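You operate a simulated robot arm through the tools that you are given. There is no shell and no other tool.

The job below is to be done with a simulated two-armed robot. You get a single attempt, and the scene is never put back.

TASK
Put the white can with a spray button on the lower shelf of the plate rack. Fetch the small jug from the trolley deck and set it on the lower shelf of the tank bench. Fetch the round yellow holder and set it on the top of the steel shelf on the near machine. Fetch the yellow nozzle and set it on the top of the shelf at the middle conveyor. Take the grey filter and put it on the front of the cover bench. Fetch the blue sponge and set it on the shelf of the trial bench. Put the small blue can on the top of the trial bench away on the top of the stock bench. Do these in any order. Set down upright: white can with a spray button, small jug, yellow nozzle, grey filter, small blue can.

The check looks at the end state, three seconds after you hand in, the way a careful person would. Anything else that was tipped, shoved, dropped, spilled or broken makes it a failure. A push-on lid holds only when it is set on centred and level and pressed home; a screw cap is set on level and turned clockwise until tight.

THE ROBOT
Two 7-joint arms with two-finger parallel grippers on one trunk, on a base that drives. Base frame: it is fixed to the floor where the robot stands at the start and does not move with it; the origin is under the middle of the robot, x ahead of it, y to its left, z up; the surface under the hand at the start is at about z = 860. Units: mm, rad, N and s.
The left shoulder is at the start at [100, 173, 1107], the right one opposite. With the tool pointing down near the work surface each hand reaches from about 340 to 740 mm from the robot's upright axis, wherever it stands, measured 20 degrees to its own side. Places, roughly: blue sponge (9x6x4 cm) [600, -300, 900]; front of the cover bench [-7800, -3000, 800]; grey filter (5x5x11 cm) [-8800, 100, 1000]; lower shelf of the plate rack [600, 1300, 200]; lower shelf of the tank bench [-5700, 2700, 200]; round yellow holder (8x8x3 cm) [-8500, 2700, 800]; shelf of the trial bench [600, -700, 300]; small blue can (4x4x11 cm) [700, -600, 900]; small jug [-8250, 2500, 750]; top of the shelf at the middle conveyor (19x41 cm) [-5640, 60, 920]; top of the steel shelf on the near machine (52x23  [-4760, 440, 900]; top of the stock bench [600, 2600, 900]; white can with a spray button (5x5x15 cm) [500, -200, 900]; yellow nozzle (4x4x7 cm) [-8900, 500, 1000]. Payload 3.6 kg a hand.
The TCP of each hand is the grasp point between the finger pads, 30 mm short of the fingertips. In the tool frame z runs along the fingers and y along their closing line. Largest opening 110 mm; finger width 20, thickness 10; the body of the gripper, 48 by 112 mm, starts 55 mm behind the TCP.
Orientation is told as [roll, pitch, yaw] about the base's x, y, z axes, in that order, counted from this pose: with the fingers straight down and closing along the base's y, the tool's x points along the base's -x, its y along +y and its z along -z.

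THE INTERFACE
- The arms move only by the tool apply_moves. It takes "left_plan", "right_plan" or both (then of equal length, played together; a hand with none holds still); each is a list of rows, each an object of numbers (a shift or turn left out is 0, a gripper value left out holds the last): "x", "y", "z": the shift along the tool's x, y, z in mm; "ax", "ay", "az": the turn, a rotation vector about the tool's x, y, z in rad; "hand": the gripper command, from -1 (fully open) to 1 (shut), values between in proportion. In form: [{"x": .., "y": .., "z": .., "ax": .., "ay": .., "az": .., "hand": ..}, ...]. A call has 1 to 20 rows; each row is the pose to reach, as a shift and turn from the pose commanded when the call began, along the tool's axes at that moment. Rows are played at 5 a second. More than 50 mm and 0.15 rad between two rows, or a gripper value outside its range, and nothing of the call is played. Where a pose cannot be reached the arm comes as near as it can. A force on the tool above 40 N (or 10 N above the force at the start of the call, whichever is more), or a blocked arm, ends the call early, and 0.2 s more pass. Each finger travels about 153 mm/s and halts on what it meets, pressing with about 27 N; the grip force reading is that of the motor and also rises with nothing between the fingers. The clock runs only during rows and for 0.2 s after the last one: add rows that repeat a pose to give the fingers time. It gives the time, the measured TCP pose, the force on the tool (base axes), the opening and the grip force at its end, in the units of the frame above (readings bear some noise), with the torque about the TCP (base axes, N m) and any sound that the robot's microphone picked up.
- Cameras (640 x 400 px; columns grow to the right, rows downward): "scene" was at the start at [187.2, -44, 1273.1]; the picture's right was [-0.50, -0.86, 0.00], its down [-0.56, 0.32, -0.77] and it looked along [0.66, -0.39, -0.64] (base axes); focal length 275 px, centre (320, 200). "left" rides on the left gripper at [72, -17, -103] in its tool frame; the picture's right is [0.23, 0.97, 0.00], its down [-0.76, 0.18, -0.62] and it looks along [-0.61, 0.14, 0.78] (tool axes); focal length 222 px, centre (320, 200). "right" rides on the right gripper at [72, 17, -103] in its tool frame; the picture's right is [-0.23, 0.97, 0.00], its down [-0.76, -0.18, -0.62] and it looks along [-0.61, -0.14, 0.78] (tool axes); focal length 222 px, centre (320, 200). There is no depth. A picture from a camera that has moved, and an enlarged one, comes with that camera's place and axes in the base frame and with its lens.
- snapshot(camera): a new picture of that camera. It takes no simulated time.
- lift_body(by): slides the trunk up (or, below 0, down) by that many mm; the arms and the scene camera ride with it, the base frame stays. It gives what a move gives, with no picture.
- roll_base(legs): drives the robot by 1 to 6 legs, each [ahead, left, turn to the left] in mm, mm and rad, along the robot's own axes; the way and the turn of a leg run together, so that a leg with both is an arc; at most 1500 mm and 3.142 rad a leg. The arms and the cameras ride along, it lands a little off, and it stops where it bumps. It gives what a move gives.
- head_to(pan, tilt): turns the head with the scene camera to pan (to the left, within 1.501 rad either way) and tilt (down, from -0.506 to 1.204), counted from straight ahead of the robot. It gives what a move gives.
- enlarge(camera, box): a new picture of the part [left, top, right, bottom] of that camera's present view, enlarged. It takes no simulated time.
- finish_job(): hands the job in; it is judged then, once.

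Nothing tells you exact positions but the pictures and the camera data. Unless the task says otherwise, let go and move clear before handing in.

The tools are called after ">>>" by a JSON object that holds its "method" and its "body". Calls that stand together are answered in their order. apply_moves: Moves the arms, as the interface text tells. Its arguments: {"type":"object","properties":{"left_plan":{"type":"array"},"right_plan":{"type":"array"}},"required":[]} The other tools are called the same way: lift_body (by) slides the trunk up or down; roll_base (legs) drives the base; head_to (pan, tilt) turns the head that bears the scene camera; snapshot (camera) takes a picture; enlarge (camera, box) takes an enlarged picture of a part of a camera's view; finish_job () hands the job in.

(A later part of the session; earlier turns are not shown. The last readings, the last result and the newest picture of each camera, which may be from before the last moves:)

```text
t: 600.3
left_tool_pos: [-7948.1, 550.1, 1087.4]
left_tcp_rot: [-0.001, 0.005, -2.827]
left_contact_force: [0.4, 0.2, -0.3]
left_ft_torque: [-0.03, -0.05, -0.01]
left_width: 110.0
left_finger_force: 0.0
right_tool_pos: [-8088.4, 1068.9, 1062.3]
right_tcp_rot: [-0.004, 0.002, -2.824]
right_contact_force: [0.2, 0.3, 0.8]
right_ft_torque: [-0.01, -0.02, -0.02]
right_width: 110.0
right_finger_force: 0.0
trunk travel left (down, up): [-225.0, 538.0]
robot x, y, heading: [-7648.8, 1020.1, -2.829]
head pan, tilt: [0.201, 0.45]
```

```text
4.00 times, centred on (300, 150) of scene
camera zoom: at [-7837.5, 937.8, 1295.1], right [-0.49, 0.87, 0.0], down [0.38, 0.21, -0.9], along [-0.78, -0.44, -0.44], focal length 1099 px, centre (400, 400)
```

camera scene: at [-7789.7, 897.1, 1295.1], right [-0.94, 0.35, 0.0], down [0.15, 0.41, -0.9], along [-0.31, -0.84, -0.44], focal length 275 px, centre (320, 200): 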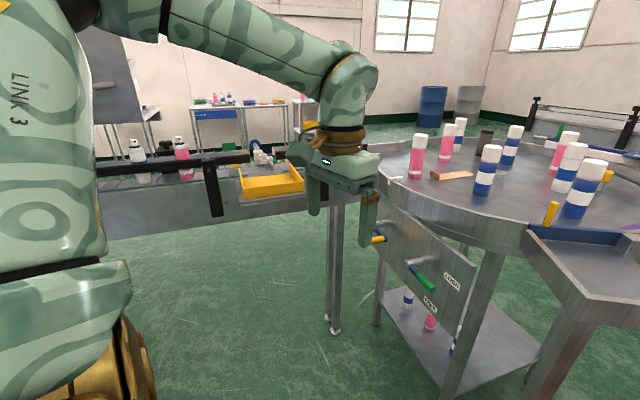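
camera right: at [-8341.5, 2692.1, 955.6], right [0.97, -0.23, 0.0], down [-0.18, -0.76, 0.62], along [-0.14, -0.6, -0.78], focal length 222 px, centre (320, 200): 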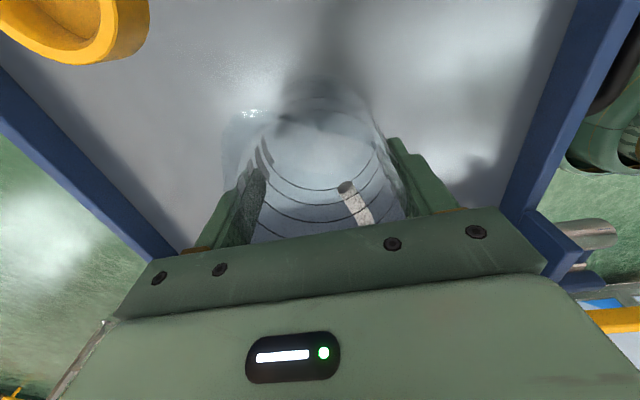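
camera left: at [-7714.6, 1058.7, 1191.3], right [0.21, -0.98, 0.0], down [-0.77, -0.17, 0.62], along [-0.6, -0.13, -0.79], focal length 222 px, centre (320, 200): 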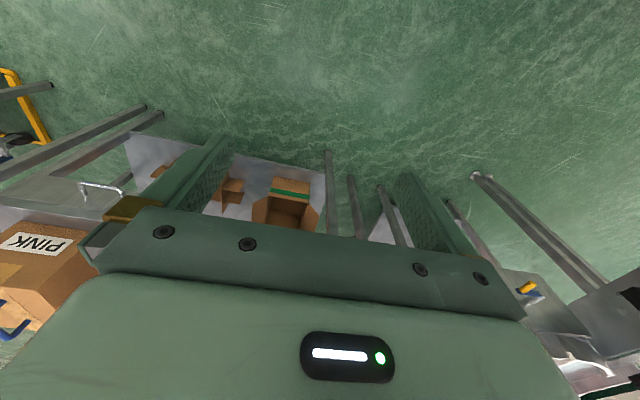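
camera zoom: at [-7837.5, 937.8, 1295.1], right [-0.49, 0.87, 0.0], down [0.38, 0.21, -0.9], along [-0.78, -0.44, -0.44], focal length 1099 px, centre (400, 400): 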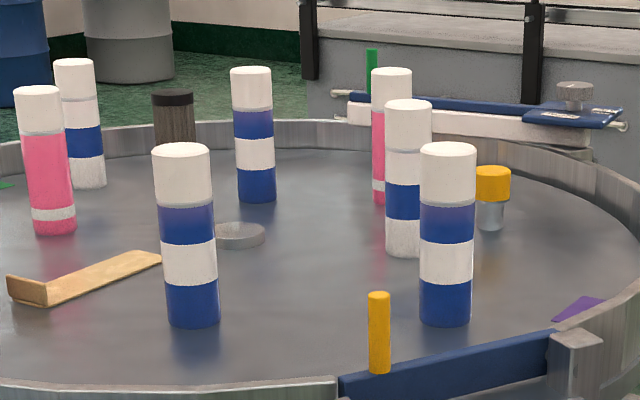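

The round table is centred near (-8675, 285) with radius 425, and both parts are best reached from its west side, nozzle with the left hand and filter with the right. The direct ways are blocked, so I'll look for a route around the trolley and pallet to the north.

>>> {"method": "roll_base", "body": {"legs": [[-450, 0, -0.313], [0, -1400, 0], [0, -1000, 0]]}}

>>> {"method": "head_to", "body": {"pan": -0.3, "tilt": 0.3}}

>>> {"method": "snapshot", "body": {"camera": "scene"}}

>>> {"method": "head_to", "body": {"pan": -1.1, "tilt": 0.3}}

>>> {"method": "snapshot", "body": {"camera": "scene"}}

```text
t: 614.3
left_tool_pos: [-7690.0, 3111.1, 1089.2]
left_tcp_rot: [-0.002, 0.006, -3.088]
left_contact_force: [-0.6, -0.4, 0.5]
left_ft_torque: [0.0, -0.03, 0.02]
left_width: 110.2
left_finger_force: 0.1
right_tool_pos: [-7692.5, 3648.5, 1061.7]
right_tcp_rot: [-0.006, 0.003, -3.084]
right_contact_force: [-0.5, 0.8, -0.2]
right_ft_torque: [-0.03, 0.0, 0.03]
right_width: 109.8
right_finger_force: 0.1
trunk travel left (down, up): [-225.0, 538.0]
robot x, y, heading: [-7283.7, 3486.0, -3.087]
head pan, tilt: [0.201, 0.45]
```

```text
t: 615.3
left_tool_pos: [-7690.7, 3110.1, 1088.4]
left_tcp_rot: [-0.002, 0.004, -3.086]
left_contact_force: [-0.3, 0.0, 0.0]
left_ft_torque: [-0.02, -0.06, -0.04]
left_width: 110.1
left_finger_force: 0.0
right_tool_pos: [-7692.7, 3647.7, 1062.3]
right_tcp_rot: [-0.005, 0.003, -3.085]
right_contact_force: [0.0, 1.0, 0.1]
right_ft_torque: [0.05, 0.0, 0.03]
right_width: 110.1
right_finger_force: 0.0
trunk travel left (down, up): [-225.0, 538.0]
robot x, y, heading: [-7282.6, 3489.1, -3.086]
head pan, tilt: [-0.3, 0.3]
```

```text
taken
camera scene: at [-7485.1, 3502.2, 1309.0], right [0.24, 0.97, 0.0], down [0.29, -0.07, -0.96], along [-0.93, 0.23, -0.3], focal length 275 px, centre (320, 200)
```

scene: 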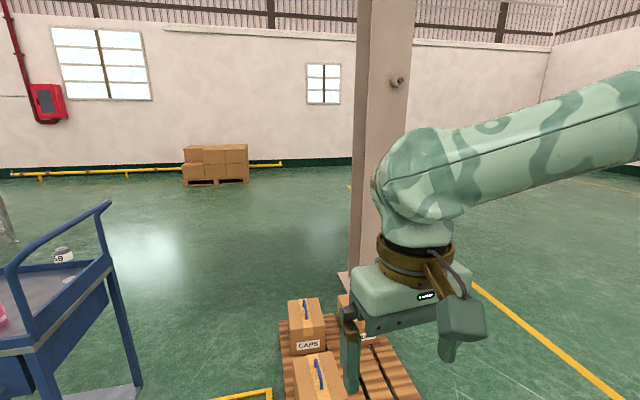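

```text
t: 616.4
left_tool_pos: [-7689.2, 3109.6, 1087.5]
left_tcp_rot: [-0.001, 0.004, -3.086]
left_contact_force: [-1.2, 0.2, -0.4]
left_ft_torque: [-0.02, 0.03, 0.01]
left_width: 109.8
left_finger_force: 0.0
right_tool_pos: [-7691.1, 3647.5, 1062.3]
right_tcp_rot: [-0.005, 0.003, -3.087]
right_contact_force: [-0.3, 0.2, -0.4]
right_ft_torque: [0.02, 0.0, -0.01]
right_width: 109.8
right_finger_force: 0.0
trunk travel left (down, up): [-225.0, 538.0]
robot x, y, heading: [-7279.0, 3488.5, -3.087]
head pan, tilt: [-1.1, 0.3]
```

```text
taken
camera scene: at [-7441.5, 3560.3, 1309.0], right [0.86, 0.5, 0.0], down [0.15, -0.26, -0.96], along [-0.48, 0.83, -0.3], focal length 275 px, centre (320, 200)
```

scene: 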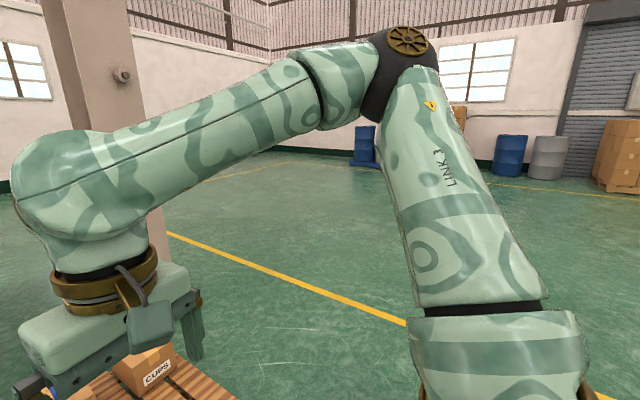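

The way around the north of the pallet and past the pillar is open floor. I'll take that route west and then south.

>>> {"method": "roll_base", "body": {"legs": [[0, -1330, -0.055], [1310, 0, 0], [1310, 0, 0]]}}

>>> {"method": "head_to", "body": {"pan": 1.3, "tilt": 0.3}}

>>> {"method": "snapshot", "body": {"camera": "scene"}}

>>> {"method": "head_to", "body": {"pan": 0.5, "tilt": 0.3}}

>>> {"method": "snapshot", "body": {"camera": "scene"}}

```text
t: 629.5
left_tool_pos: [-9063.9, 4483.3, 1087.9]
left_tcp_rot: [-0.003, 0.01, 3.131]
left_contact_force: [10.8, 0.7, 4.7]
left_ft_torque: [-0.13, 1.2, 0.13]
left_width: 110.0
left_finger_force: 0.1
right_tool_pos: [-9033.8, 5018.1, 1062.7]
right_tcp_rot: [-0.005, 0.001, 3.133]
right_contact_force: [0.5, 0.2, -0.7]
right_ft_torque: [0.01, 0.0, 0.01]
right_width: 110.0
right_finger_force: 0.1
trunk travel left (down, up): [-225.0, 538.0]
robot x, y, heading: [-8633.1, 4831.5, 3.131]
head pan, tilt: [-1.1, 0.3]
stopped in leg 2: the robot was blocked; the commanded pose is now the measured one
```

```text
t: 631.7
left_tool_pos: [-9064.3, 4483.4, 1088.4]
left_tcp_rot: [-0.004, 0.01, 3.132]
left_contact_force: [13.9, 0.5, 5.2]
left_ft_torque: [-0.11, 1.54, 0.16]
left_width: 109.9
left_finger_force: 0.0
right_tool_pos: [-9032.1, 5018.1, 1063.5]
right_tcp_rot: [-0.005, 0.002, 3.133]
right_contact_force: [-0.6, -1.2, 0.1]
right_ft_torque: [0.02, 0.02, 0.01]
right_width: 109.7
right_finger_force: 0.0
trunk travel left (down, up): [-225.0, 538.0]
robot x, y, heading: [-8637.7, 4832.7, 3.127]
head pan, tilt: [1.3, 0.3]
```

```text
taken
camera scene: at [-8771.6, 4741.8, 1309.4], right [-0.96, 0.28, 0.0], down [0.08, 0.28, -0.96], along [-0.27, -0.92, -0.29], focal length 275 px, centre (320, 200)
```

scene: 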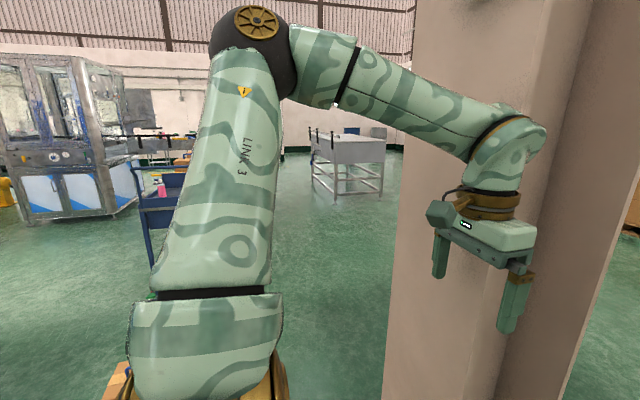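

```text
t: 632.8
left_tool_pos: [-9063.7, 4482.8, 1087.5]
left_tcp_rot: [-0.002, 0.01, 3.131]
left_contact_force: [14.3, 0.3, 2.5]
left_ft_torque: [-0.09, 1.54, 0.17]
left_width: 109.9
left_finger_force: 0.0
right_tool_pos: [-9032.0, 5019.5, 1063.1]
right_tcp_rot: [-0.005, 0.003, 3.132]
right_contact_force: [0.1, 0.3, -0.5]
right_ft_torque: [0.01, -0.01, -0.01]
right_width: 110.1
right_finger_force: 0.0
trunk travel left (down, up): [-225.0, 538.0]
robot x, y, heading: [-8633.4, 4831.3, 3.129]
head pan, tilt: [0.499, 0.3]
```

```text
taken
camera scene: at [-8828.0, 4787.7, 1309.5], right [-0.47, 0.88, 0.0], down [0.26, 0.14, -0.96], along [-0.84, -0.45, -0.29], focal length 275 px, centre (320, 200)
```

scene: 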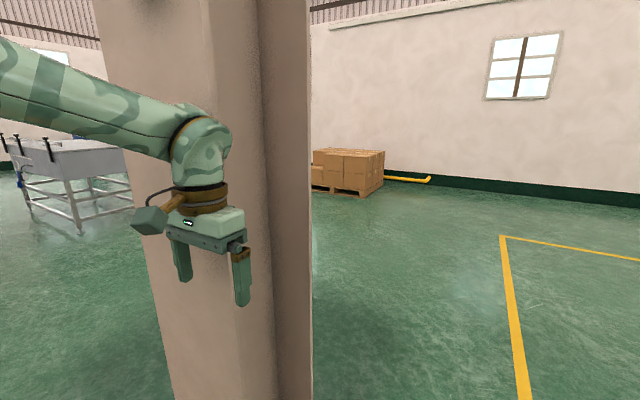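

My left hand touched the building pillar. I'll back off and pass it with more room to the north.

>>> {"method": "roll_base", "body": {"legs": [[-100, 0, 0], [0, -560, 0], [1350, 0, 0]]}}

>>> {"method": "head_to", "body": {"pan": 1.2, "tilt": 0.3}}

>>> {"method": "snapshot", "body": {"camera": "scene"}}

```text
t: 643.1
left_tool_pos: [-10319.3, 5103.3, 1087.0]
left_tcp_rot: [-0.006, 0.015, 3.094]
left_contact_force: [0.2, 0.0, 0.7]
left_ft_torque: [-0.02, 0.0, -0.04]
left_width: 110.2
left_finger_force: 0.1
right_tool_pos: [-10267.8, 5637.9, 1062.2]
right_tcp_rot: [-0.005, 0.004, 3.095]
right_contact_force: [0.4, 0.3, -0.5]
right_ft_torque: [0.02, -0.01, 0.0]
right_width: 110.1
right_finger_force: 0.0
trunk travel left (down, up): [-225.0, 538.0]
robot x, y, heading: [-9872.2, 5436.0, 3.091]
head pan, tilt: [0.499, 0.3]
```

```text
t: 644.2
left_tool_pos: [-10319.6, 5103.7, 1086.7]
left_tcp_rot: [-0.005, 0.013, 3.094]
left_contact_force: [0.0, 1.0, 0.2]
left_ft_torque: [0.0, -0.01, 0.01]
left_width: 109.9
left_finger_force: 0.0
right_tool_pos: [-10267.9, 5637.4, 1062.7]
right_tcp_rot: [-0.005, 0.004, 3.095]
right_contact_force: [0.2, 0.2, 0.4]
right_ft_torque: [-0.02, 0.05, 0.0]
right_width: 109.6
right_finger_force: 0.2
trunk travel left (down, up): [-225.0, 538.0]
robot x, y, heading: [-9875.7, 5436.5, 3.088]
head pan, tilt: [1.201, 0.3]
```

```text
taken
camera scene: at [-10026.6, 5354.3, 1309.0], right [-0.91, 0.41, 0.0], down [0.12, 0.27, -0.96], along [-0.39, -0.87, -0.3], focal length 275 px, centre (320, 200)
```

scene: 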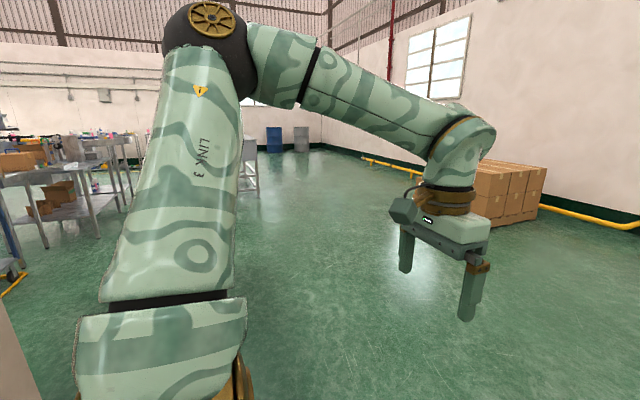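

The way south is open. I'll move a bit further west to clear the pillar, turn to face south, and drive down.

>>> {"method": "roll_base", "body": {"legs": [[450, 0, 0], [0, 0, 1.6], [1400, 0, 0], [1400, 0, 0]]}}

>>> {"method": "head_to", "body": {"pan": 0.3, "tilt": 0.3}}

>>> {"method": "snapshot", "body": {"camera": "scene"}}

```text
t: 663.6
left_tool_pos: [-10150.5, 2269.6, 1087.2]
left_tcp_rot: [-0.005, 0.013, -1.676]
left_contact_force: [-0.1, -0.1, 0.1]
left_ft_torque: [0.0, 0.02, 0.02]
left_width: 110.1
left_finger_force: 0.2
right_tool_pos: [-10682.3, 2352.9, 1062.8]
right_tcp_rot: [-0.005, 0.004, -1.676]
right_contact_force: [0.3, 0.2, -0.7]
right_ft_torque: [-0.01, -0.02, 0.0]
right_width: 110.1
right_finger_force: 0.1
trunk travel left (down, up): [-225.0, 538.0]
robot x, y, heading: [-10457.9, 2734.6, -1.681]
head pan, tilt: [1.201, 0.3]
```

```text
t: 664.8
left_tool_pos: [-10150.7, 2271.7, 1086.4]
left_tcp_rot: [-0.006, 0.012, -1.676]
left_contact_force: [0.0, 0.2, -0.7]
left_ft_torque: [0.02, -0.01, -0.02]
left_width: 109.8
left_finger_force: 0.2
right_tool_pos: [-10681.1, 2353.3, 1062.3]
right_tcp_rot: [-0.006, 0.003, -1.675]
right_contact_force: [0.4, 1.4, -0.1]
right_ft_torque: [0.02, -0.01, -0.02]
right_width: 110.1
right_finger_force: 0.1
trunk travel left (down, up): [-225.0, 538.0]
robot x, y, heading: [-10457.5, 2733.7, -1.679]
head pan, tilt: [0.3, 0.3]
```

```text
taken
camera scene: at [-10450.2, 2528.1, 1309.0], right [-0.98, -0.19, 0.0], down [-0.06, 0.29, -0.96], along [0.18, -0.94, -0.3], focal length 275 px, centre (320, 200)
```

scene: 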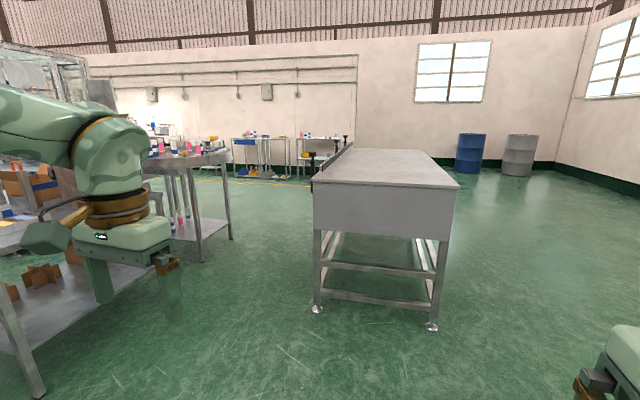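

The trough bench ahead starts at x ≈ -10121, which leaves about a metre between it and the round table. I'll move toward that gap and turn to face east.

>>> {"method": "roll_base", "body": {"legs": [[1000, 1010, 0], [0, 0, 0.84], [0, 0, 0.84]]}}

>>> {"method": "head_to", "body": {"pan": -0.6, "tilt": 0.4}}

>>> {"method": "snapshot", "body": {"camera": "scene"}}

```text
t: 676.3
left_tool_pos: [-9104.7, 2014.3, 1087.0]
left_tcp_rot: [-0.005, 0.012, 0.004]
left_contact_force: [0.4, 0.1, -0.8]
left_ft_torque: [0.0, 0.01, -0.01]
left_width: 109.9
left_finger_force: 0.0
right_tool_pos: [-9128.1, 1480.3, 1063.3]
right_tcp_rot: [-0.006, 0.004, 0.007]
right_contact_force: [0.1, 0.7, 0.4]
right_ft_torque: [0.0, -0.04, 0.0]
right_width: 110.1
right_finger_force: 0.0
trunk travel left (down, up): [-225.0, 538.0]
robot x, y, heading: [-9529.1, 1661.8, 0.005]
head pan, tilt: [0.3, 0.3]
```

```text
t: 677.5
left_tool_pos: [-9105.2, 2015.1, 1087.1]
left_tcp_rot: [-0.003, 0.011, 0.006]
left_contact_force: [-0.1, 0.4, 0.2]
left_ft_torque: [-0.05, 0.01, -0.01]
left_width: 110.1
left_finger_force: 0.0
right_tool_pos: [-9127.7, 1479.0, 1063.6]
right_tcp_rot: [-0.004, 0.004, 0.008]
right_contact_force: [-0.1, 0.2, 0.4]
right_ft_torque: [-0.05, -0.03, -0.03]
right_width: 109.6
right_finger_force: 0.0
trunk travel left (down, up): [-225.0, 538.0]
robot x, y, heading: [-9535.5, 1661.1, 0.003]
head pan, tilt: [-0.6, 0.4]
```

```text
taken
camera scene: at [-9340.5, 1608.1, 1299.8], right [-0.56, -0.83, 0.0], down [-0.32, 0.22, -0.92], along [0.76, -0.52, -0.39], focal length 275 px, centre (320, 200)
```

scene: 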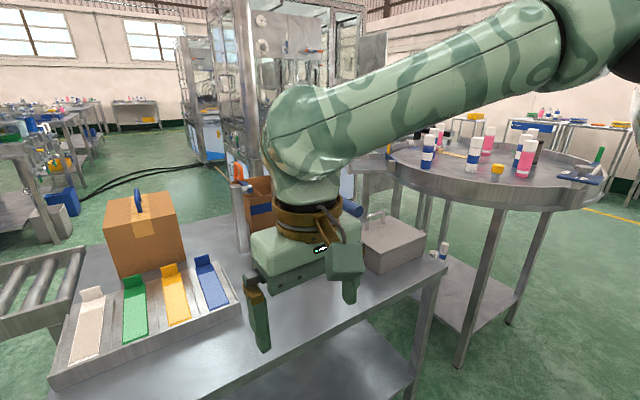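

The west side is clear, and the nozzle's yellow cap is visible on the table's near side. An attachment on the west rim rises to about z = 1085, so I'll raise the trunk, drive south beside the table, and look.

>>> {"method": "lift_body", "body": {"by": 80}}

>>> {"method": "roll_base", "body": {"legs": [[0, -1366, 0]]}}

>>> {"method": "head_to", "body": {"pan": 0.0, "tilt": 0.55}}

>>> {"method": "snapshot", "body": {"camera": "scene"}}

```text
t: 678.7
left_tool_pos: [-9105.0, 2015.0, 1166.1]
left_tcp_rot: [-0.006, 0.014, 0.005]
left_contact_force: [0.3, -0.6, 0.2]
left_ft_torque: [-0.04, -0.02, -0.02]
left_width: 110.1
left_finger_force: 0.1
right_tool_pos: [-9127.0, 1480.2, 1142.4]
right_tcp_rot: [-0.004, 0.003, 0.007]
right_contact_force: [0.6, -0.3, 0.0]
right_ft_torque: [-0.02, 0.0, -0.02]
right_width: 110.1
right_finger_force: 0.1
trunk travel left (down, up): [-305.0, 458.0]
robot x, y, heading: [-9533.2, 1659.5, 0.006]
head pan, tilt: [-0.6, 0.4]
```

```text
t: 685.5
left_tool_pos: [-9110.2, 637.8, 1167.1]
left_tcp_rot: [-0.004, 0.013, -0.031]
left_contact_force: [0.3, 0.3, 0.6]
left_ft_torque: [0.01, 0.03, 0.03]
left_width: 109.8
left_finger_force: 0.0
right_tool_pos: [-9152.9, 102.5, 1143.1]
right_tcp_rot: [-0.005, 0.003, -0.028]
right_contact_force: [-0.2, -0.2, -0.1]
right_ft_torque: [0.02, -0.02, 0.0]
right_width: 110.0
right_finger_force: 0.0
trunk travel left (down, up): [-305.0, 458.0]
robot x, y, heading: [-9546.7, 296.3, -0.026]
head pan, tilt: [-0.6, 0.4]
```

```text
t: 686.5
left_tool_pos: [-9110.5, 637.8, 1165.8]
left_tcp_rot: [-0.004, 0.011, -0.031]
left_contact_force: [0.0, 1.0, -0.7]
left_ft_torque: [-0.01, -0.01, -0.01]
left_width: 109.9
left_finger_force: 0.1
right_tool_pos: [-9151.5, 103.5, 1143.8]
right_tcp_rot: [-0.006, 0.003, -0.028]
right_contact_force: [-0.9, -0.1, -0.1]
right_ft_torque: [0.03, -0.04, -0.01]
right_width: 109.7
right_finger_force: 0.0
trunk travel left (down, up): [-305.0, 458.0]
robot x, y, heading: [-9548.9, 297.2, -0.028]
head pan, tilt: [0.0, 0.55]
```

```text
taken
camera scene: at [-9382.1, 292.1, 1368.4], right [-0.03, -1.0, 0.0], down [-0.52, 0.02, -0.85], along [0.85, -0.03, -0.52], focal length 275 px, centre (320, 200)
```

scene: 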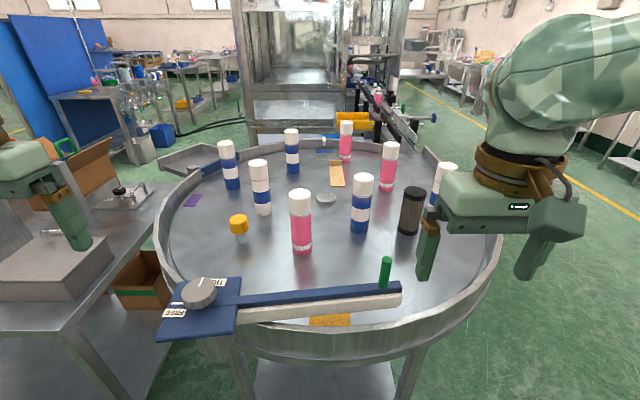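

Now I have an excellent view: the nozzle with its yellow cap on the left and the dark grey filter on the right, both within reach. I'll straighten up, move closer, and bring the left hand over the nozzle.

>>> {"method": "roll_base", "body": {"legs": [[95, 0, 0.028]]}}

>>> {"method": "snapshot", "body": {"camera": "scene"}}

>>> {"method": "snapshot", "body": {"camera": "left"}}

>>> {"method": "snapshot", "body": {"camera": "right"}}

```text
t: 687.6
left_tool_pos: [-9026.1, 647.7, 1166.2]
left_tcp_rot: [-0.005, 0.014, -0.004]
left_contact_force: [-0.6, 0.2, -0.5]
left_ft_torque: [0.02, 0.03, -0.03]
left_width: 109.9
left_finger_force: 0.0
right_tool_pos: [-9052.7, 111.8, 1143.7]
right_tcp_rot: [-0.007, 0.007, -0.003]
right_contact_force: [0.4, 0.2, 0.7]
right_ft_torque: [0.01, 0.05, 0.01]
right_width: 110.3
right_finger_force: 0.0
trunk travel left (down, up): [-305.0, 458.0]
robot x, y, heading: [-9452.7, 299.5, -0.004]
head pan, tilt: [0.0, 0.55]
```

```text
taken
camera scene: at [-9287.5, 295.1, 1368.2], right [0.0, -1.0, 0.0], down [-0.52, 0.0, -0.85], along [0.85, 0.0, -0.52], focal length 275 px, centre (320, 200)
```

scene: 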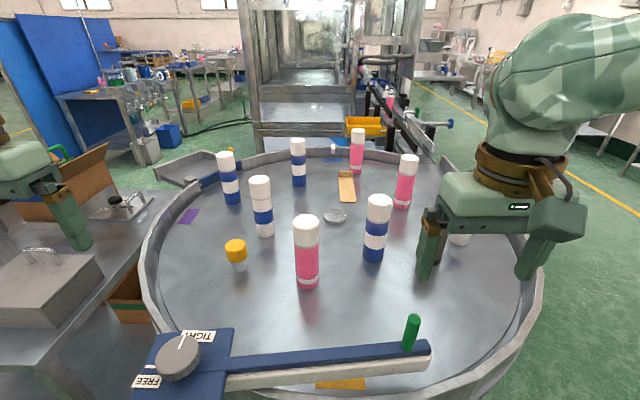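

```text
taken
camera left: at [-9095.7, 631.5, 1270.3], right [-0.22, 0.97, 0.0], down [0.77, 0.18, 0.61], along [0.6, 0.14, -0.79], focal length 222 px, centre (320, 200)
```

left: 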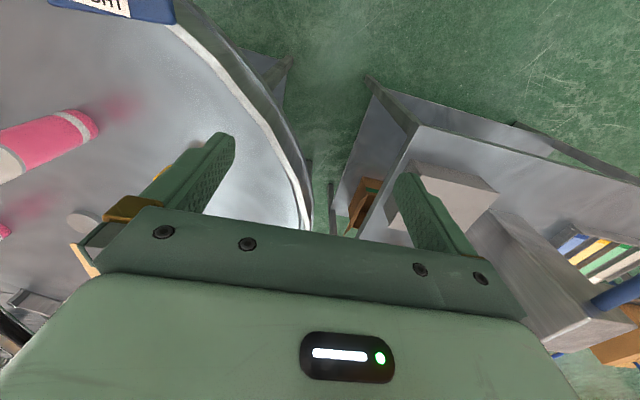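

```text
taken
camera right: at [-9125.8, 130.1, 1246.5], right [0.23, 0.97, -0.01], down [0.76, -0.18, 0.62], along [0.6, -0.15, -0.78], focal length 222 px, centre (320, 200)
```

right: 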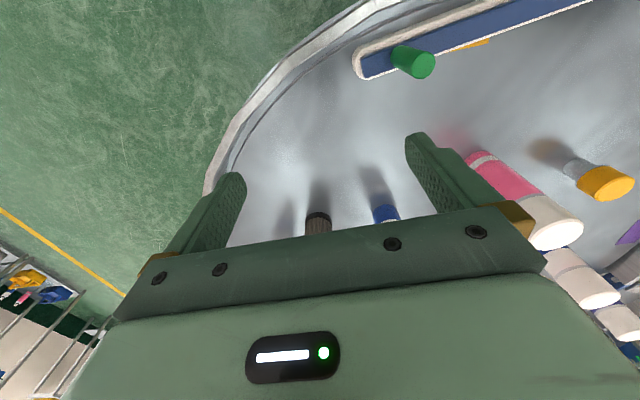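

Triangulation now puts the nozzle's base at (-8873, 465, 953) and the filter at about (-8866, 61). The left hand goes above the nozzle.

>>> {"method": "apply_moves", "body": {"left_plan": [{"x": -35, "y": -10, "z": 8}, {"x": -70, "y": -30, "z": 18}, {"x": -105, "y": -60, "z": 28}, {"x": -135, "y": -95, "z": 38}, {"x": -153, "y": -135, "z": 46}, {"x": -153, "y": -170, "z": 50}, {"x": -153, "y": -183, "z": 55}, {"x": -153, "y": -183, "z": 55}]}}

>>> {"method": "snapshot", "body": {"camera": "left"}}

>>> {"method": "snapshot", "body": {"camera": "scene"}}

```text
t: 689.4
left_tool_pos: [-8878.7, 532.9, 1133.9]
left_tcp_rot: [-0.004, 0.012, -0.002]
left_contact_force: [0.2, 0.7, 0.2]
left_ft_torque: [-0.03, 0.02, 0.0]
left_width: 109.8
left_finger_force: 0.1
left hand out of reach, approached as far as the arm can: row 2, 3, 5, 6, 7, 8
right_tool_pos: [-9054.9, 111.1, 1143.1]
right_tcp_rot: [-0.005, 0.004, -0.002]
right_contact_force: [-0.5, -1.3, 0.5]
right_ft_torque: [-0.02, 0.0, 0.0]
right_width: 109.8
right_finger_force: 0.0
trunk travel left (down, up): [-305.0, 458.0]
robot x, y, heading: [-9456.9, 294.6, -0.007]
head pan, tilt: [0.0, 0.55]
```

```text
taken
camera left: at [-8949.8, 517.0, 1237.8], right [-0.22, 0.97, 0.0], down [0.77, 0.18, 0.61], along [0.6, 0.14, -0.79], focal length 222 px, centre (320, 200)
```

left: 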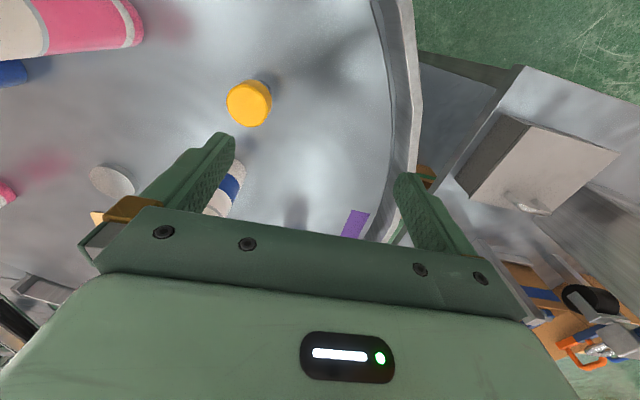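

```text
taken
camera scene: at [-9289.8, 295.0, 1368.5], right [0.0, -1.0, 0.0], down [-0.52, 0.0, -0.85], along [0.85, 0.0, -0.52], focal length 275 px, centre (320, 200)
```

scene: 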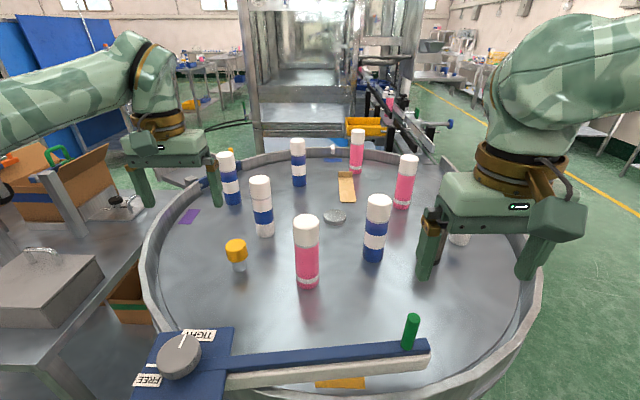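

The left arm stopped a little short sideways. I'll shift the base 65 mm to the right, which puts the hand right over the nozzle.

>>> {"method": "roll_base", "body": {"legs": [[0, -66, 0.006]]}}

>>> {"method": "apply_moves", "body": {"left_plan": [{"z": 15}, {"z": 30}, {"z": 45}, {"z": 45}]}}

>>> {"method": "snapshot", "body": {"camera": "left"}}

```text
t: 690.4
left_tool_pos: [-8879.5, 467.3, 1133.9]
left_tcp_rot: [-0.001, 0.014, 0.0]
left_contact_force: [-0.4, -0.5, -0.1]
left_ft_torque: [0.04, -0.03, -0.01]
left_width: 110.2
left_finger_force: 0.0
right_tool_pos: [-9052.8, 43.7, 1142.4]
right_tcp_rot: [-0.003, 0.004, 0.002]
right_contact_force: [-0.1, -0.9, -0.2]
right_ft_torque: [0.07, 0.01, -0.01]
right_width: 110.0
right_finger_force: 0.0
trunk travel left (down, up): [-305.0, 458.0]
robot x, y, heading: [-9458.9, 231.3, 0.0]
head pan, tilt: [0.0, 0.55]
```

```text
t: 691.4
left_tool_pos: [-8863.3, 485.2, 1102.1]
left_tcp_rot: [-0.002, 0.015, -0.003]
left_contact_force: [-0.6, 0.4, -0.6]
left_ft_torque: [0.02, 0.0, 0.0]
left_width: 110.2
left_finger_force: 0.0
left hand out of reach, approached as far as the arm can: row 1, 2, 3, 4
right_tool_pos: [-9052.9, 44.3, 1142.6]
right_tcp_rot: [-0.006, 0.004, 0.001]
right_contact_force: [-0.3, -0.3, -0.7]
right_ft_torque: [0.0, 0.03, 0.01]
right_width: 110.0
right_finger_force: 0.0
trunk travel left (down, up): [-305.0, 458.0]
robot x, y, heading: [-9455.5, 227.5, -0.001]
head pan, tilt: [0.0, 0.55]
```

```text
taken
camera left: at [-8933.4, 470.3, 1206.4], right [-0.22, 0.97, 0.0], down [0.77, 0.18, 0.61], along [0.59, 0.14, -0.79], focal length 222 px, centre (320, 200)
```

left: 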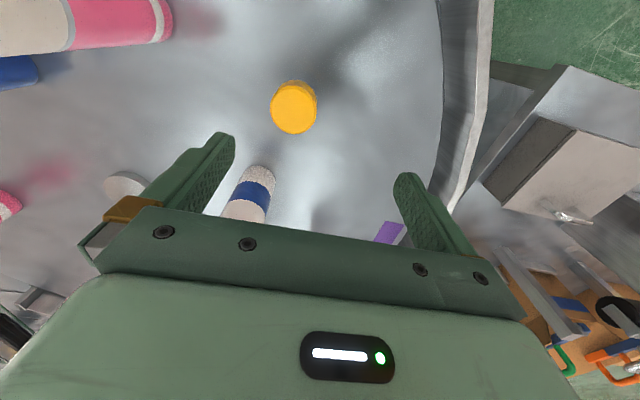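

Lowering the hand drifts it, so I'll descend with the trunk instead. First I'll pull the right hand back off the table and align the base.

>>> {"method": "apply_moves", "body": {"right_plan": [{"x": 40}, {"x": 80}, {"x": 110}, {"x": 110}], "left_plan": [{"ay": -0.005}, {"ay": -0.01}, {"ay": -0.014}, {"ay": -0.014}]}}

>>> {"method": "roll_base", "body": {"legs": [[-14, -20, 0]]}}

>>> {"method": "snapshot", "body": {"camera": "left"}}

```text
t: 692.4
left_tool_pos: [-8859.2, 487.2, 1104.8]
left_tcp_rot: [-0.004, 0.003, -0.004]
left_contact_force: [-0.5, 0.7, 0.4]
left_ft_torque: [0.0, 0.05, -0.01]
left_width: 110.2
left_finger_force: 0.1
left hand out of reach, approached as far as the arm can: row 3, 4
right_tool_pos: [-9165.6, 45.8, 1142.9]
right_tcp_rot: [-0.004, 0.005, 0.001]
right_contact_force: [-0.3, 0.0, -0.5]
right_ft_torque: [0.0, 0.04, 0.01]
right_width: 109.9
right_finger_force: 0.1
trunk travel left (down, up): [-305.0, 458.0]
robot x, y, heading: [-9454.2, 228.9, -0.0]
head pan, tilt: [0.0, 0.55]
```

```text
t: 693.2
left_tool_pos: [-8875.8, 466.2, 1104.7]
left_tcp_rot: [-0.002, 0.002, -0.002]
left_contact_force: [-0.1, 0.2, -0.4]
left_ft_torque: [0.0, 0.01, -0.03]
left_width: 110.1
left_finger_force: 0.1
right_tool_pos: [-9179.2, 24.6, 1141.4]
right_tcp_rot: [-0.003, 0.003, 0.003]
right_contact_force: [-0.3, 0.3, 0.7]
right_ft_torque: [0.01, -0.01, 0.01]
right_width: 110.1
right_finger_force: 0.1
trunk travel left (down, up): [-305.0, 458.0]
robot x, y, heading: [-9470.8, 206.2, -0.004]
head pan, tilt: [0.0, 0.55]
```

```text
taken
camera left: at [-8947.0, 450.6, 1207.8], right [-0.22, 0.97, 0.0], down [0.76, 0.18, 0.62], along [0.6, 0.14, -0.78], focal length 222 px, centre (320, 200)
```

left: 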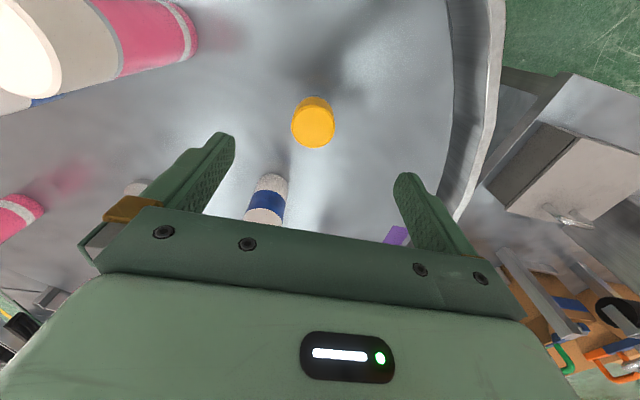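

>>> {"method": "roll_base", "body": {"legs": [[-6, -5, 0]]}}

>>> {"method": "lift_body", "body": {"by": -70}}

>>> {"method": "snapshot", "body": {"camera": "left"}}

```text
t: 693.9
left_tool_pos: [-8880.6, 461.4, 1103.5]
left_tcp_rot: [-0.003, 0.002, -0.002]
left_contact_force: [-0.1, 0.6, 0.6]
left_ft_torque: [-0.04, 0.03, -0.02]
left_width: 110.1
left_finger_force: 0.0
right_tool_pos: [-9184.9, 20.1, 1142.3]
right_tcp_rot: [-0.004, 0.003, 0.004]
right_contact_force: [0.1, 0.8, 0.0]
right_ft_torque: [-0.01, 0.0, 0.0]
right_width: 110.1
right_finger_force: 0.0
trunk travel left (down, up): [-305.0, 458.0]
robot x, y, heading: [-9477.6, 204.5, 0.0]
head pan, tilt: [0.0, 0.55]
```

```text
t: 695.0
left_tool_pos: [-8870.0, 463.4, 1013.3]
left_tcp_rot: [-0.005, 0.048, -0.005]
left_contact_force: [0.0, 0.7, 0.3]
left_ft_torque: [0.04, -0.01, 0.05]
left_width: 110.1
left_finger_force: 0.1
right_tool_pos: [-9185.2, 21.6, 1072.4]
right_tcp_rot: [-0.006, 0.001, 0.003]
right_contact_force: [1.2, -0.5, 0.2]
right_ft_torque: [0.04, -0.02, -0.02]
right_width: 110.1
right_finger_force: 0.2
trunk travel left (down, up): [-235.0, 528.0]
robot x, y, heading: [-9475.3, 203.9, 0.002]
head pan, tilt: [0.0, 0.55]
```

```text
taken
camera left: at [-8936.9, 447.3, 1119.9], right [-0.22, 0.97, 0.01], down [0.79, 0.18, 0.59], along [0.57, 0.14, -0.81], focal length 222 px, centre (320, 200)
```

left: 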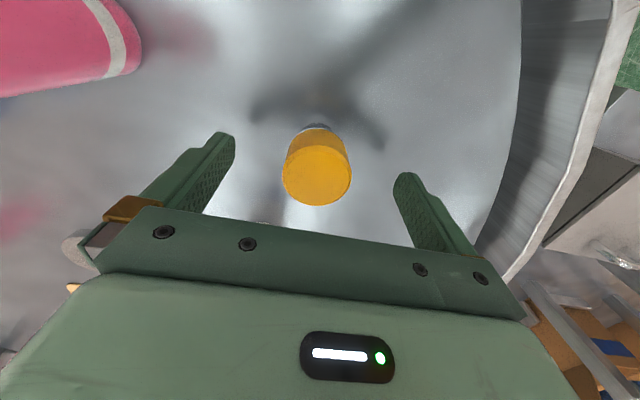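

>>> {"method": "apply_moves", "body": {"left_plan": [{"x": 6, "ay": -0.025}, {"x": 12, "ay": -0.048}, {"x": 12, "ay": -0.048, "z": 8}, {"x": 12, "ay": -0.048, "z": 15}, {"x": 12, "ay": -0.048, "z": 15}]}}

>>> {"method": "snapshot", "body": {"camera": "left"}}

```text
t: 696.2
left_tool_pos: [-8864.2, 475.3, 1015.9]
left_tcp_rot: [-0.004, 0.003, -0.007]
left_contact_force: [0.1, -0.4, -0.5]
left_ft_torque: [0.03, 0.0, -0.02]
left_width: 110.1
left_finger_force: 0.1
left hand out of reach, approached as far as the arm can: row 1, 2, 3, 4, 5
right_tool_pos: [-9185.5, 20.6, 1071.3]
right_tcp_rot: [-0.005, 0.004, 0.003]
right_contact_force: [-0.1, -0.4, 0.3]
right_ft_torque: [-0.01, -0.04, 0.0]
right_width: 109.7
right_finger_force: 0.0
trunk travel left (down, up): [-235.0, 528.0]
robot x, y, heading: [-9475.9, 205.2, -0.001]
head pan, tilt: [0.0, 0.55]
```

```text
taken
camera left: at [-8935.2, 459.5, 1118.9], right [-0.22, 0.98, 0.0], down [0.77, 0.17, 0.62], along [0.6, 0.14, -0.78], focal length 222 px, centre (320, 200)
```

left: 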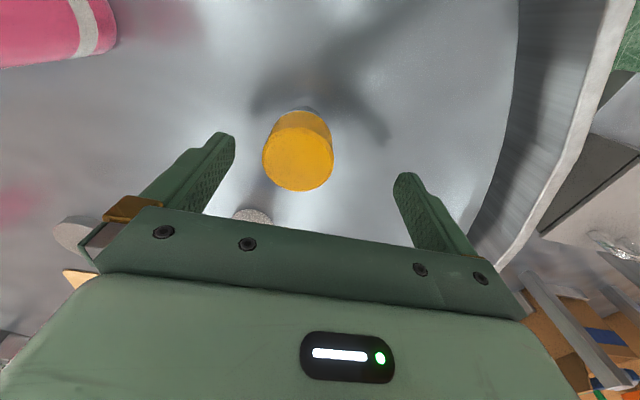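

In this arm posture the hand can't come closer to the body, so I'll back the base up and let the hand reach further out instead.

>>> {"method": "lift_body", "body": {"by": 40}}

>>> {"method": "roll_base", "body": {"legs": [[-75, -14, 0]]}}

>>> {"method": "apply_moves", "body": {"left_plan": [{"x": -20}, {"x": -40}, {"x": -57}, {"x": -57, "z": 15}, {"x": -57, "z": 30}, {"x": -57, "z": 45}, {"x": -57, "z": 45}]}}

>>> {"method": "snapshot", "body": {"camera": "left"}}

```text
t: 697.0
left_tool_pos: [-8862.7, 478.2, 1057.4]
left_tcp_rot: [-0.002, 0.003, -0.006]
left_contact_force: [0.5, 0.0, -0.8]
left_ft_torque: [0.01, 0.0, -0.03]
left_width: 109.6
left_finger_force: 0.0
right_tool_pos: [-9184.2, 21.4, 1111.8]
right_tcp_rot: [-0.005, 0.006, 0.004]
right_contact_force: [-0.1, 0.4, -0.8]
right_ft_torque: [-0.02, 0.0, -0.01]
right_width: 110.1
right_finger_force: 0.1
trunk travel left (down, up): [-275.0, 488.0]
robot x, y, heading: [-9476.4, 202.9, -0.001]
head pan, tilt: [0.0, 0.55]
```

```text
t: 698.1
left_tool_pos: [-8940.5, 463.2, 1058.3]
left_tcp_rot: [-0.004, -0.001, -0.005]
left_contact_force: [-0.1, -0.6, 0.3]
left_ft_torque: [0.03, -0.02, -0.02]
left_width: 109.8
left_finger_force: 0.1
right_tool_pos: [-9263.0, 6.6, 1112.1]
right_tcp_rot: [-0.005, 0.001, 0.004]
right_contact_force: [-1.1, 0.0, 0.5]
right_ft_torque: [-0.02, -0.01, 0.03]
right_width: 110.0
right_finger_force: 0.0
trunk travel left (down, up): [-275.0, 488.0]
robot x, y, heading: [-9553.6, 188.4, 0.001]
head pan, tilt: [0.0, 0.55]
```

```text
t: 699.7
left_tool_pos: [-8927.4, 480.0, 1012.6]
left_tcp_rot: [-0.004, -0.003, -0.004]
left_contact_force: [0.2, -0.6, 0.6]
left_ft_torque: [0.02, -0.05, 0.05]
left_width: 110.1
left_finger_force: 0.0
left hand out of reach, approached as far as the arm can: row 1, 2, 3, 4, 5, 6, 7
right_tool_pos: [-9261.9, 6.0, 1110.9]
right_tcp_rot: [-0.006, 0.004, 0.003]
right_contact_force: [-0.1, 0.0, 1.1]
right_ft_torque: [0.0, -0.01, 0.0]
right_width: 110.4
right_finger_force: 0.0
trunk travel left (down, up): [-275.0, 488.0]
robot x, y, heading: [-9548.7, 186.9, -0.0]
head pan, tilt: [0.0, 0.55]
```

```text
taken
camera left: at [-8999.7, 464.7, 1116.3], right [-0.22, 0.97, 0.0], down [0.76, 0.18, 0.62], along [0.61, 0.14, -0.78], focal length 222 px, centre (320, 200)
```

left: 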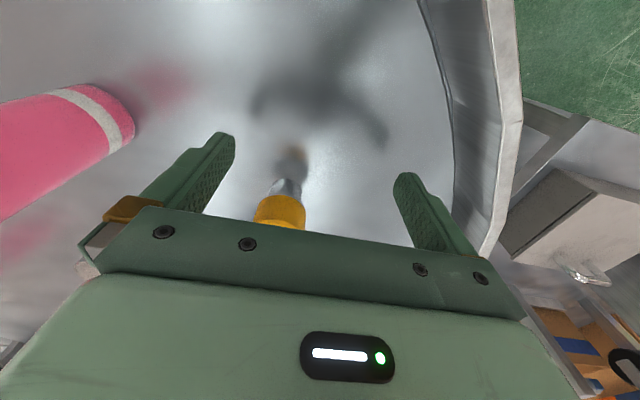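

>>> {"method": "roll_base", "body": {"legs": [[0, -19, 0], [44, 0, 0]]}}

>>> {"method": "snapshot", "body": {"camera": "left"}}

```text
t: 701.0
left_tool_pos: [-8881.2, 460.7, 1012.9]
left_tcp_rot: [-0.003, 0.0, -0.005]
left_contact_force: [0.7, 0.1, -0.4]
left_ft_torque: [-0.02, 0.03, 0.03]
left_width: 110.0
left_finger_force: 0.1
right_tool_pos: [-9215.7, -11.2, 1111.2]
right_tcp_rot: [-0.005, 0.005, 0.002]
right_contact_force: [0.7, -1.7, -0.6]
right_ft_torque: [0.01, 0.05, 0.01]
right_width: 110.2
right_finger_force: 0.1
trunk travel left (down, up): [-275.0, 488.0]
robot x, y, heading: [-9507.8, 165.9, -0.001]
head pan, tilt: [0.0, 0.55]
```

```text
taken
camera left: at [-8952.9, 445.9, 1115.1], right [-0.22, 0.98, 0.0], down [0.76, 0.18, 0.62], along [0.61, 0.14, -0.78], focal length 222 px, centre (320, 200)
```

left: 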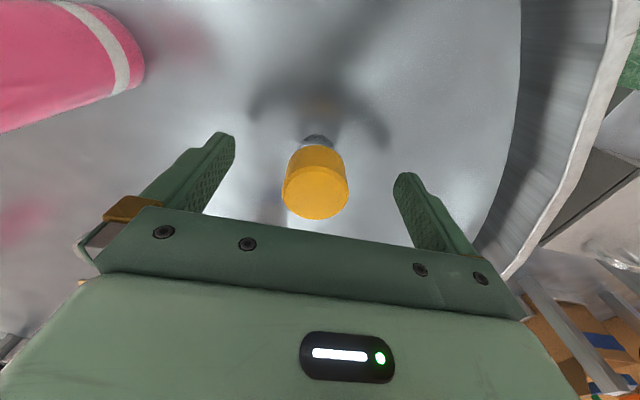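

The cap is centred between the fingers at the right height, so I'll grip it here.

>>> {"method": "apply_moves", "body": {"left_plan": [{"hand": -0.6}, {"hand": -0.2}, {"hand": 0.1}, {"hand": 0.3}, {"hand": 1}, {"hand": 1}, {"hand": 1}]}}

>>> {"method": "snapshot", "body": {"camera": "left"}}

>>> {"method": "enlarge", "body": {"camera": "scene", "box": [180, 150, 340, 290]}}

```text
t: 702.6
left_tool_pos: [-8884.7, 461.6, 1013.6]
left_tcp_rot: [-0.003, -0.003, -0.007]
left_contact_force: [-0.3, -0.2, 3.4]
left_ft_torque: [0.05, 0.05, 0.03]
left_width: 38.8
left_finger_force: 27.0
right_tool_pos: [-9217.5, -11.6, 1111.7]
right_tcp_rot: [-0.005, 0.002, 0.0]
right_contact_force: [0.5, 0.3, 0.0]
right_ft_torque: [0.02, 0.0, 0.0]
right_width: 110.1
right_finger_force: 0.1
trunk travel left (down, up): [-275.0, 488.0]
robot x, y, heading: [-9504.3, 171.2, -0.001]
head pan, tilt: [0.0, 0.55]
```

```text
taken
camera left: at [-8955.3, 446.1, 1116.5], right [-0.22, 0.98, 0.0], down [0.76, 0.18, 0.62], along [0.61, 0.13, -0.78], focal length 222 px, centre (320, 200)
```

left: 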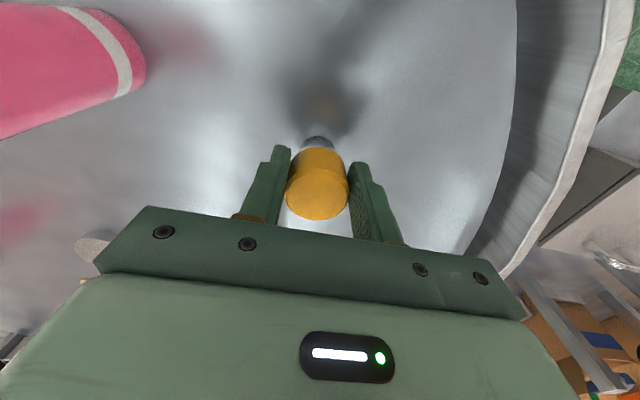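

```text
2.86 times, centred on (260, 220) of scene
camera zoom: at [-9328.4, 169.9, 1337.7], right [0.0, -1.0, 0.0], down [-0.52, 0.0, -0.85], along [0.85, 0.0, -0.52], focal length 785 px, centre (491, 143)
```

zoom: 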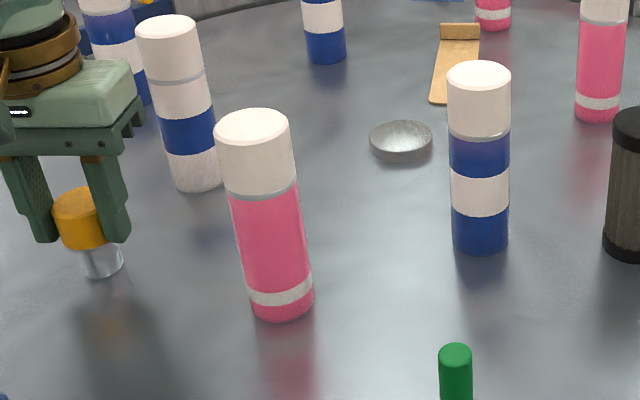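

The nozzle's cap is gripped at 39 mm width. I'll lift it with the trunk and shift over for the filter.

>>> {"method": "lift_body", "body": {"by": 70}}

>>> {"method": "snapshot", "body": {"camera": "scene"}}

>>> {"method": "roll_base", "body": {"legs": [[0, 105, 0]]}}

>>> {"method": "snapshot", "body": {"camera": "right"}}

```text
t: 703.7
left_tool_pos: [-8895.8, 464.7, 1115.7]
left_tcp_rot: [-0.006, -0.059, -0.007]
left_contact_force: [-0.6, -0.1, -2.2]
left_ft_torque: [-0.01, 0.01, 0.02]
left_width: 39.2
left_finger_force: 26.9
right_tool_pos: [-9216.7, -12.1, 1182.9]
right_tcp_rot: [-0.004, 0.004, 0.002]
right_contact_force: [0.0, -0.2, 0.9]
right_ft_torque: [0.01, 0.03, -0.03]
right_width: 110.1
right_finger_force: 0.1
trunk travel left (down, up): [-345.0, 418.0]
robot x, y, heading: [-9508.7, 166.9, 0.001]
head pan, tilt: [0.0, 0.55]
```

```text
taken
camera scene: at [-9355.3, 170.1, 1408.8], right [0.0, -1.0, 0.0], down [-0.52, 0.0, -0.85], along [0.85, 0.0, -0.52], focal length 275 px, centre (320, 200)
```

scene: 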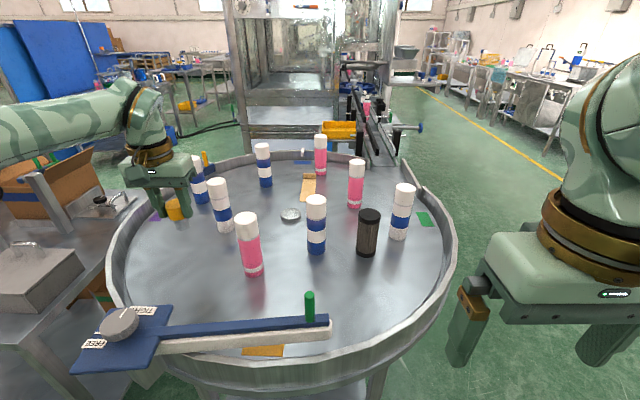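

```text
t: 704.8
left_tool_pos: [-8895.7, 567.6, 1116.2]
left_tcp_rot: [-0.006, -0.061, -0.012]
left_contact_force: [-0.6, -0.3, -2.0]
left_ft_torque: [0.01, -0.01, 0.02]
left_width: 39.0
left_finger_force: 27.0
right_tool_pos: [-9219.2, 94.3, 1182.4]
right_tcp_rot: [-0.005, 0.004, -0.001]
right_contact_force: [0.0, -0.1, 0.5]
right_ft_torque: [-0.02, 0.02, 0.02]
right_width: 110.0
right_finger_force: 0.1
trunk travel left (down, up): [-345.0, 418.0]
robot x, y, heading: [-9504.6, 277.8, -0.003]
head pan, tilt: [0.0, 0.55]
```

```text
taken
camera right: at [-9290.8, 112.6, 1286.1], right [0.23, 0.97, -0.01], down [0.76, -0.18, 0.62], along [0.6, -0.15, -0.78], focal length 222 px, centre (320, 200)
```

right: 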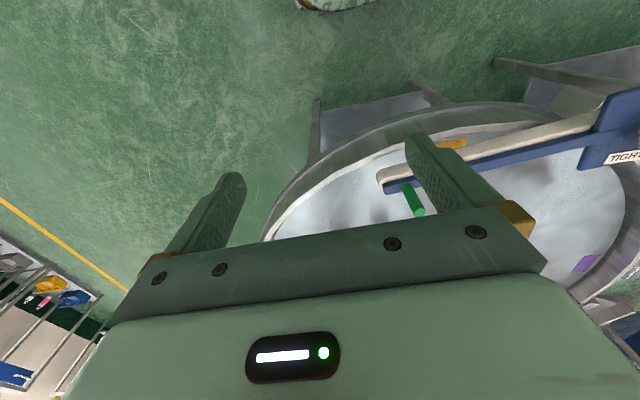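

The nozzle is up. The filter stands at about (-8857, 61) with its top at z ≈ 1067. I'll move the base up a little and bring the right hand over it above bottle height.

>>> {"method": "roll_base", "body": {"legs": [[48, -4, 0]]}}

>>> {"method": "apply_moves", "body": {"right_plan": [{"y": -15}, {"y": -29}, {"x": -40, "y": -29, "z": 5}, {"x": -80, "y": -29, "z": 12}, {"x": -120, "y": -29, "z": 20}, {"x": -160, "y": -29, "z": 30}, {"x": -200, "y": -29, "z": 40}, {"x": -240, "y": -29, "z": 52}, {"x": -275, "y": -29, "z": 62}, {"x": -300, "y": -29, "z": 68}, {"x": -314, "y": -29, "z": 72}, {"x": -314, "y": -29, "z": 72}]}}

>>> {"method": "snapshot", "body": {"camera": "right"}}

>>> {"method": "snapshot", "body": {"camera": "scene"}}

```text
t: 705.8
left_tool_pos: [-8845.1, 562.6, 1114.3]
left_tcp_rot: [-0.005, -0.06, -0.01]
left_contact_force: [0.5, -0.4, -2.2]
left_ft_torque: [0.0, 0.03, 0.02]
left_width: 39.2
left_finger_force: 27.9
right_tool_pos: [-9167.8, 88.8, 1182.2]
right_tcp_rot: [-0.004, 0.005, -0.002]
right_contact_force: [0.5, 0.5, -0.7]
right_ft_torque: [0.0, 0.02, 0.0]
right_width: 109.9
right_finger_force: 0.1
trunk travel left (down, up): [-345.0, 418.0]
robot x, y, heading: [-9456.2, 274.2, -0.007]
head pan, tilt: [0.0, 0.55]
```

```text
t: 708.4
left_tool_pos: [-8846.2, 561.9, 1115.8]
left_tcp_rot: [-0.005, -0.062, -0.01]
left_contact_force: [0.2, 0.0, -2.2]
left_ft_torque: [0.0, 0.01, -0.04]
left_width: 39.1
left_finger_force: 27.3
right_tool_pos: [-8890.1, 35.5, 1107.9]
right_tcp_rot: [-0.003, 0.003, -0.001]
right_contact_force: [0.5, 0.4, -0.1]
right_ft_torque: [0.01, 0.02, 0.0]
right_width: 109.8
right_finger_force: 0.1
right hand out of reach, approached as far as the arm can: row 9, 10, 11, 12
trunk travel left (down, up): [-345.0, 418.0]
robot x, y, heading: [-9457.5, 272.9, -0.002]
head pan, tilt: [0.0, 0.55]
```

```text
taken
camera right: at [-8962.9, 53.2, 1212.0], right [0.23, 0.97, 0.0], down [0.76, -0.18, 0.62], along [0.6, -0.15, -0.78], focal length 222 px, centre (320, 200)
```

right: 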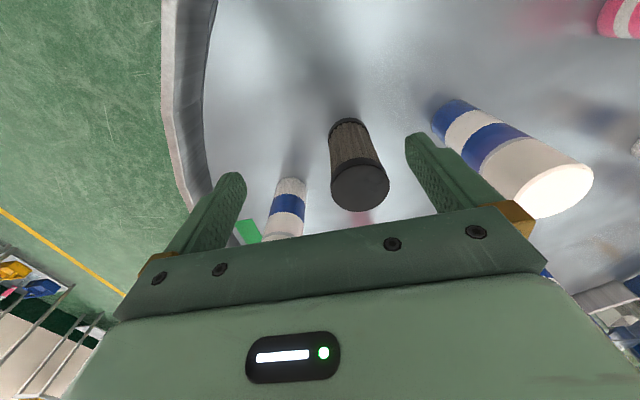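

```text
taken
camera scene: at [-9307.4, 272.0, 1409.0], right [-0.01, -1.0, 0.0], down [-0.52, 0.0, -0.85], along [0.85, 0.0, -0.52], focal length 275 px, centre (320, 200)
```

scene: 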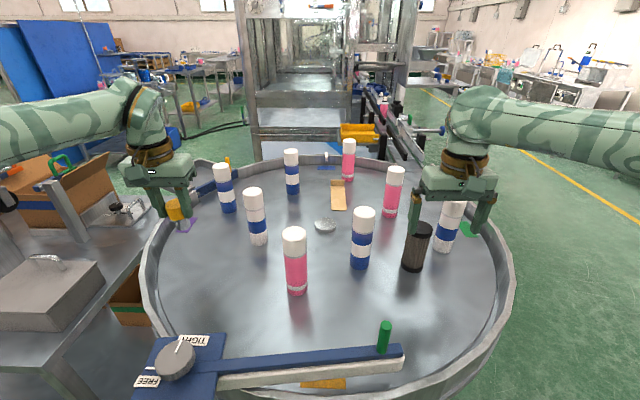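

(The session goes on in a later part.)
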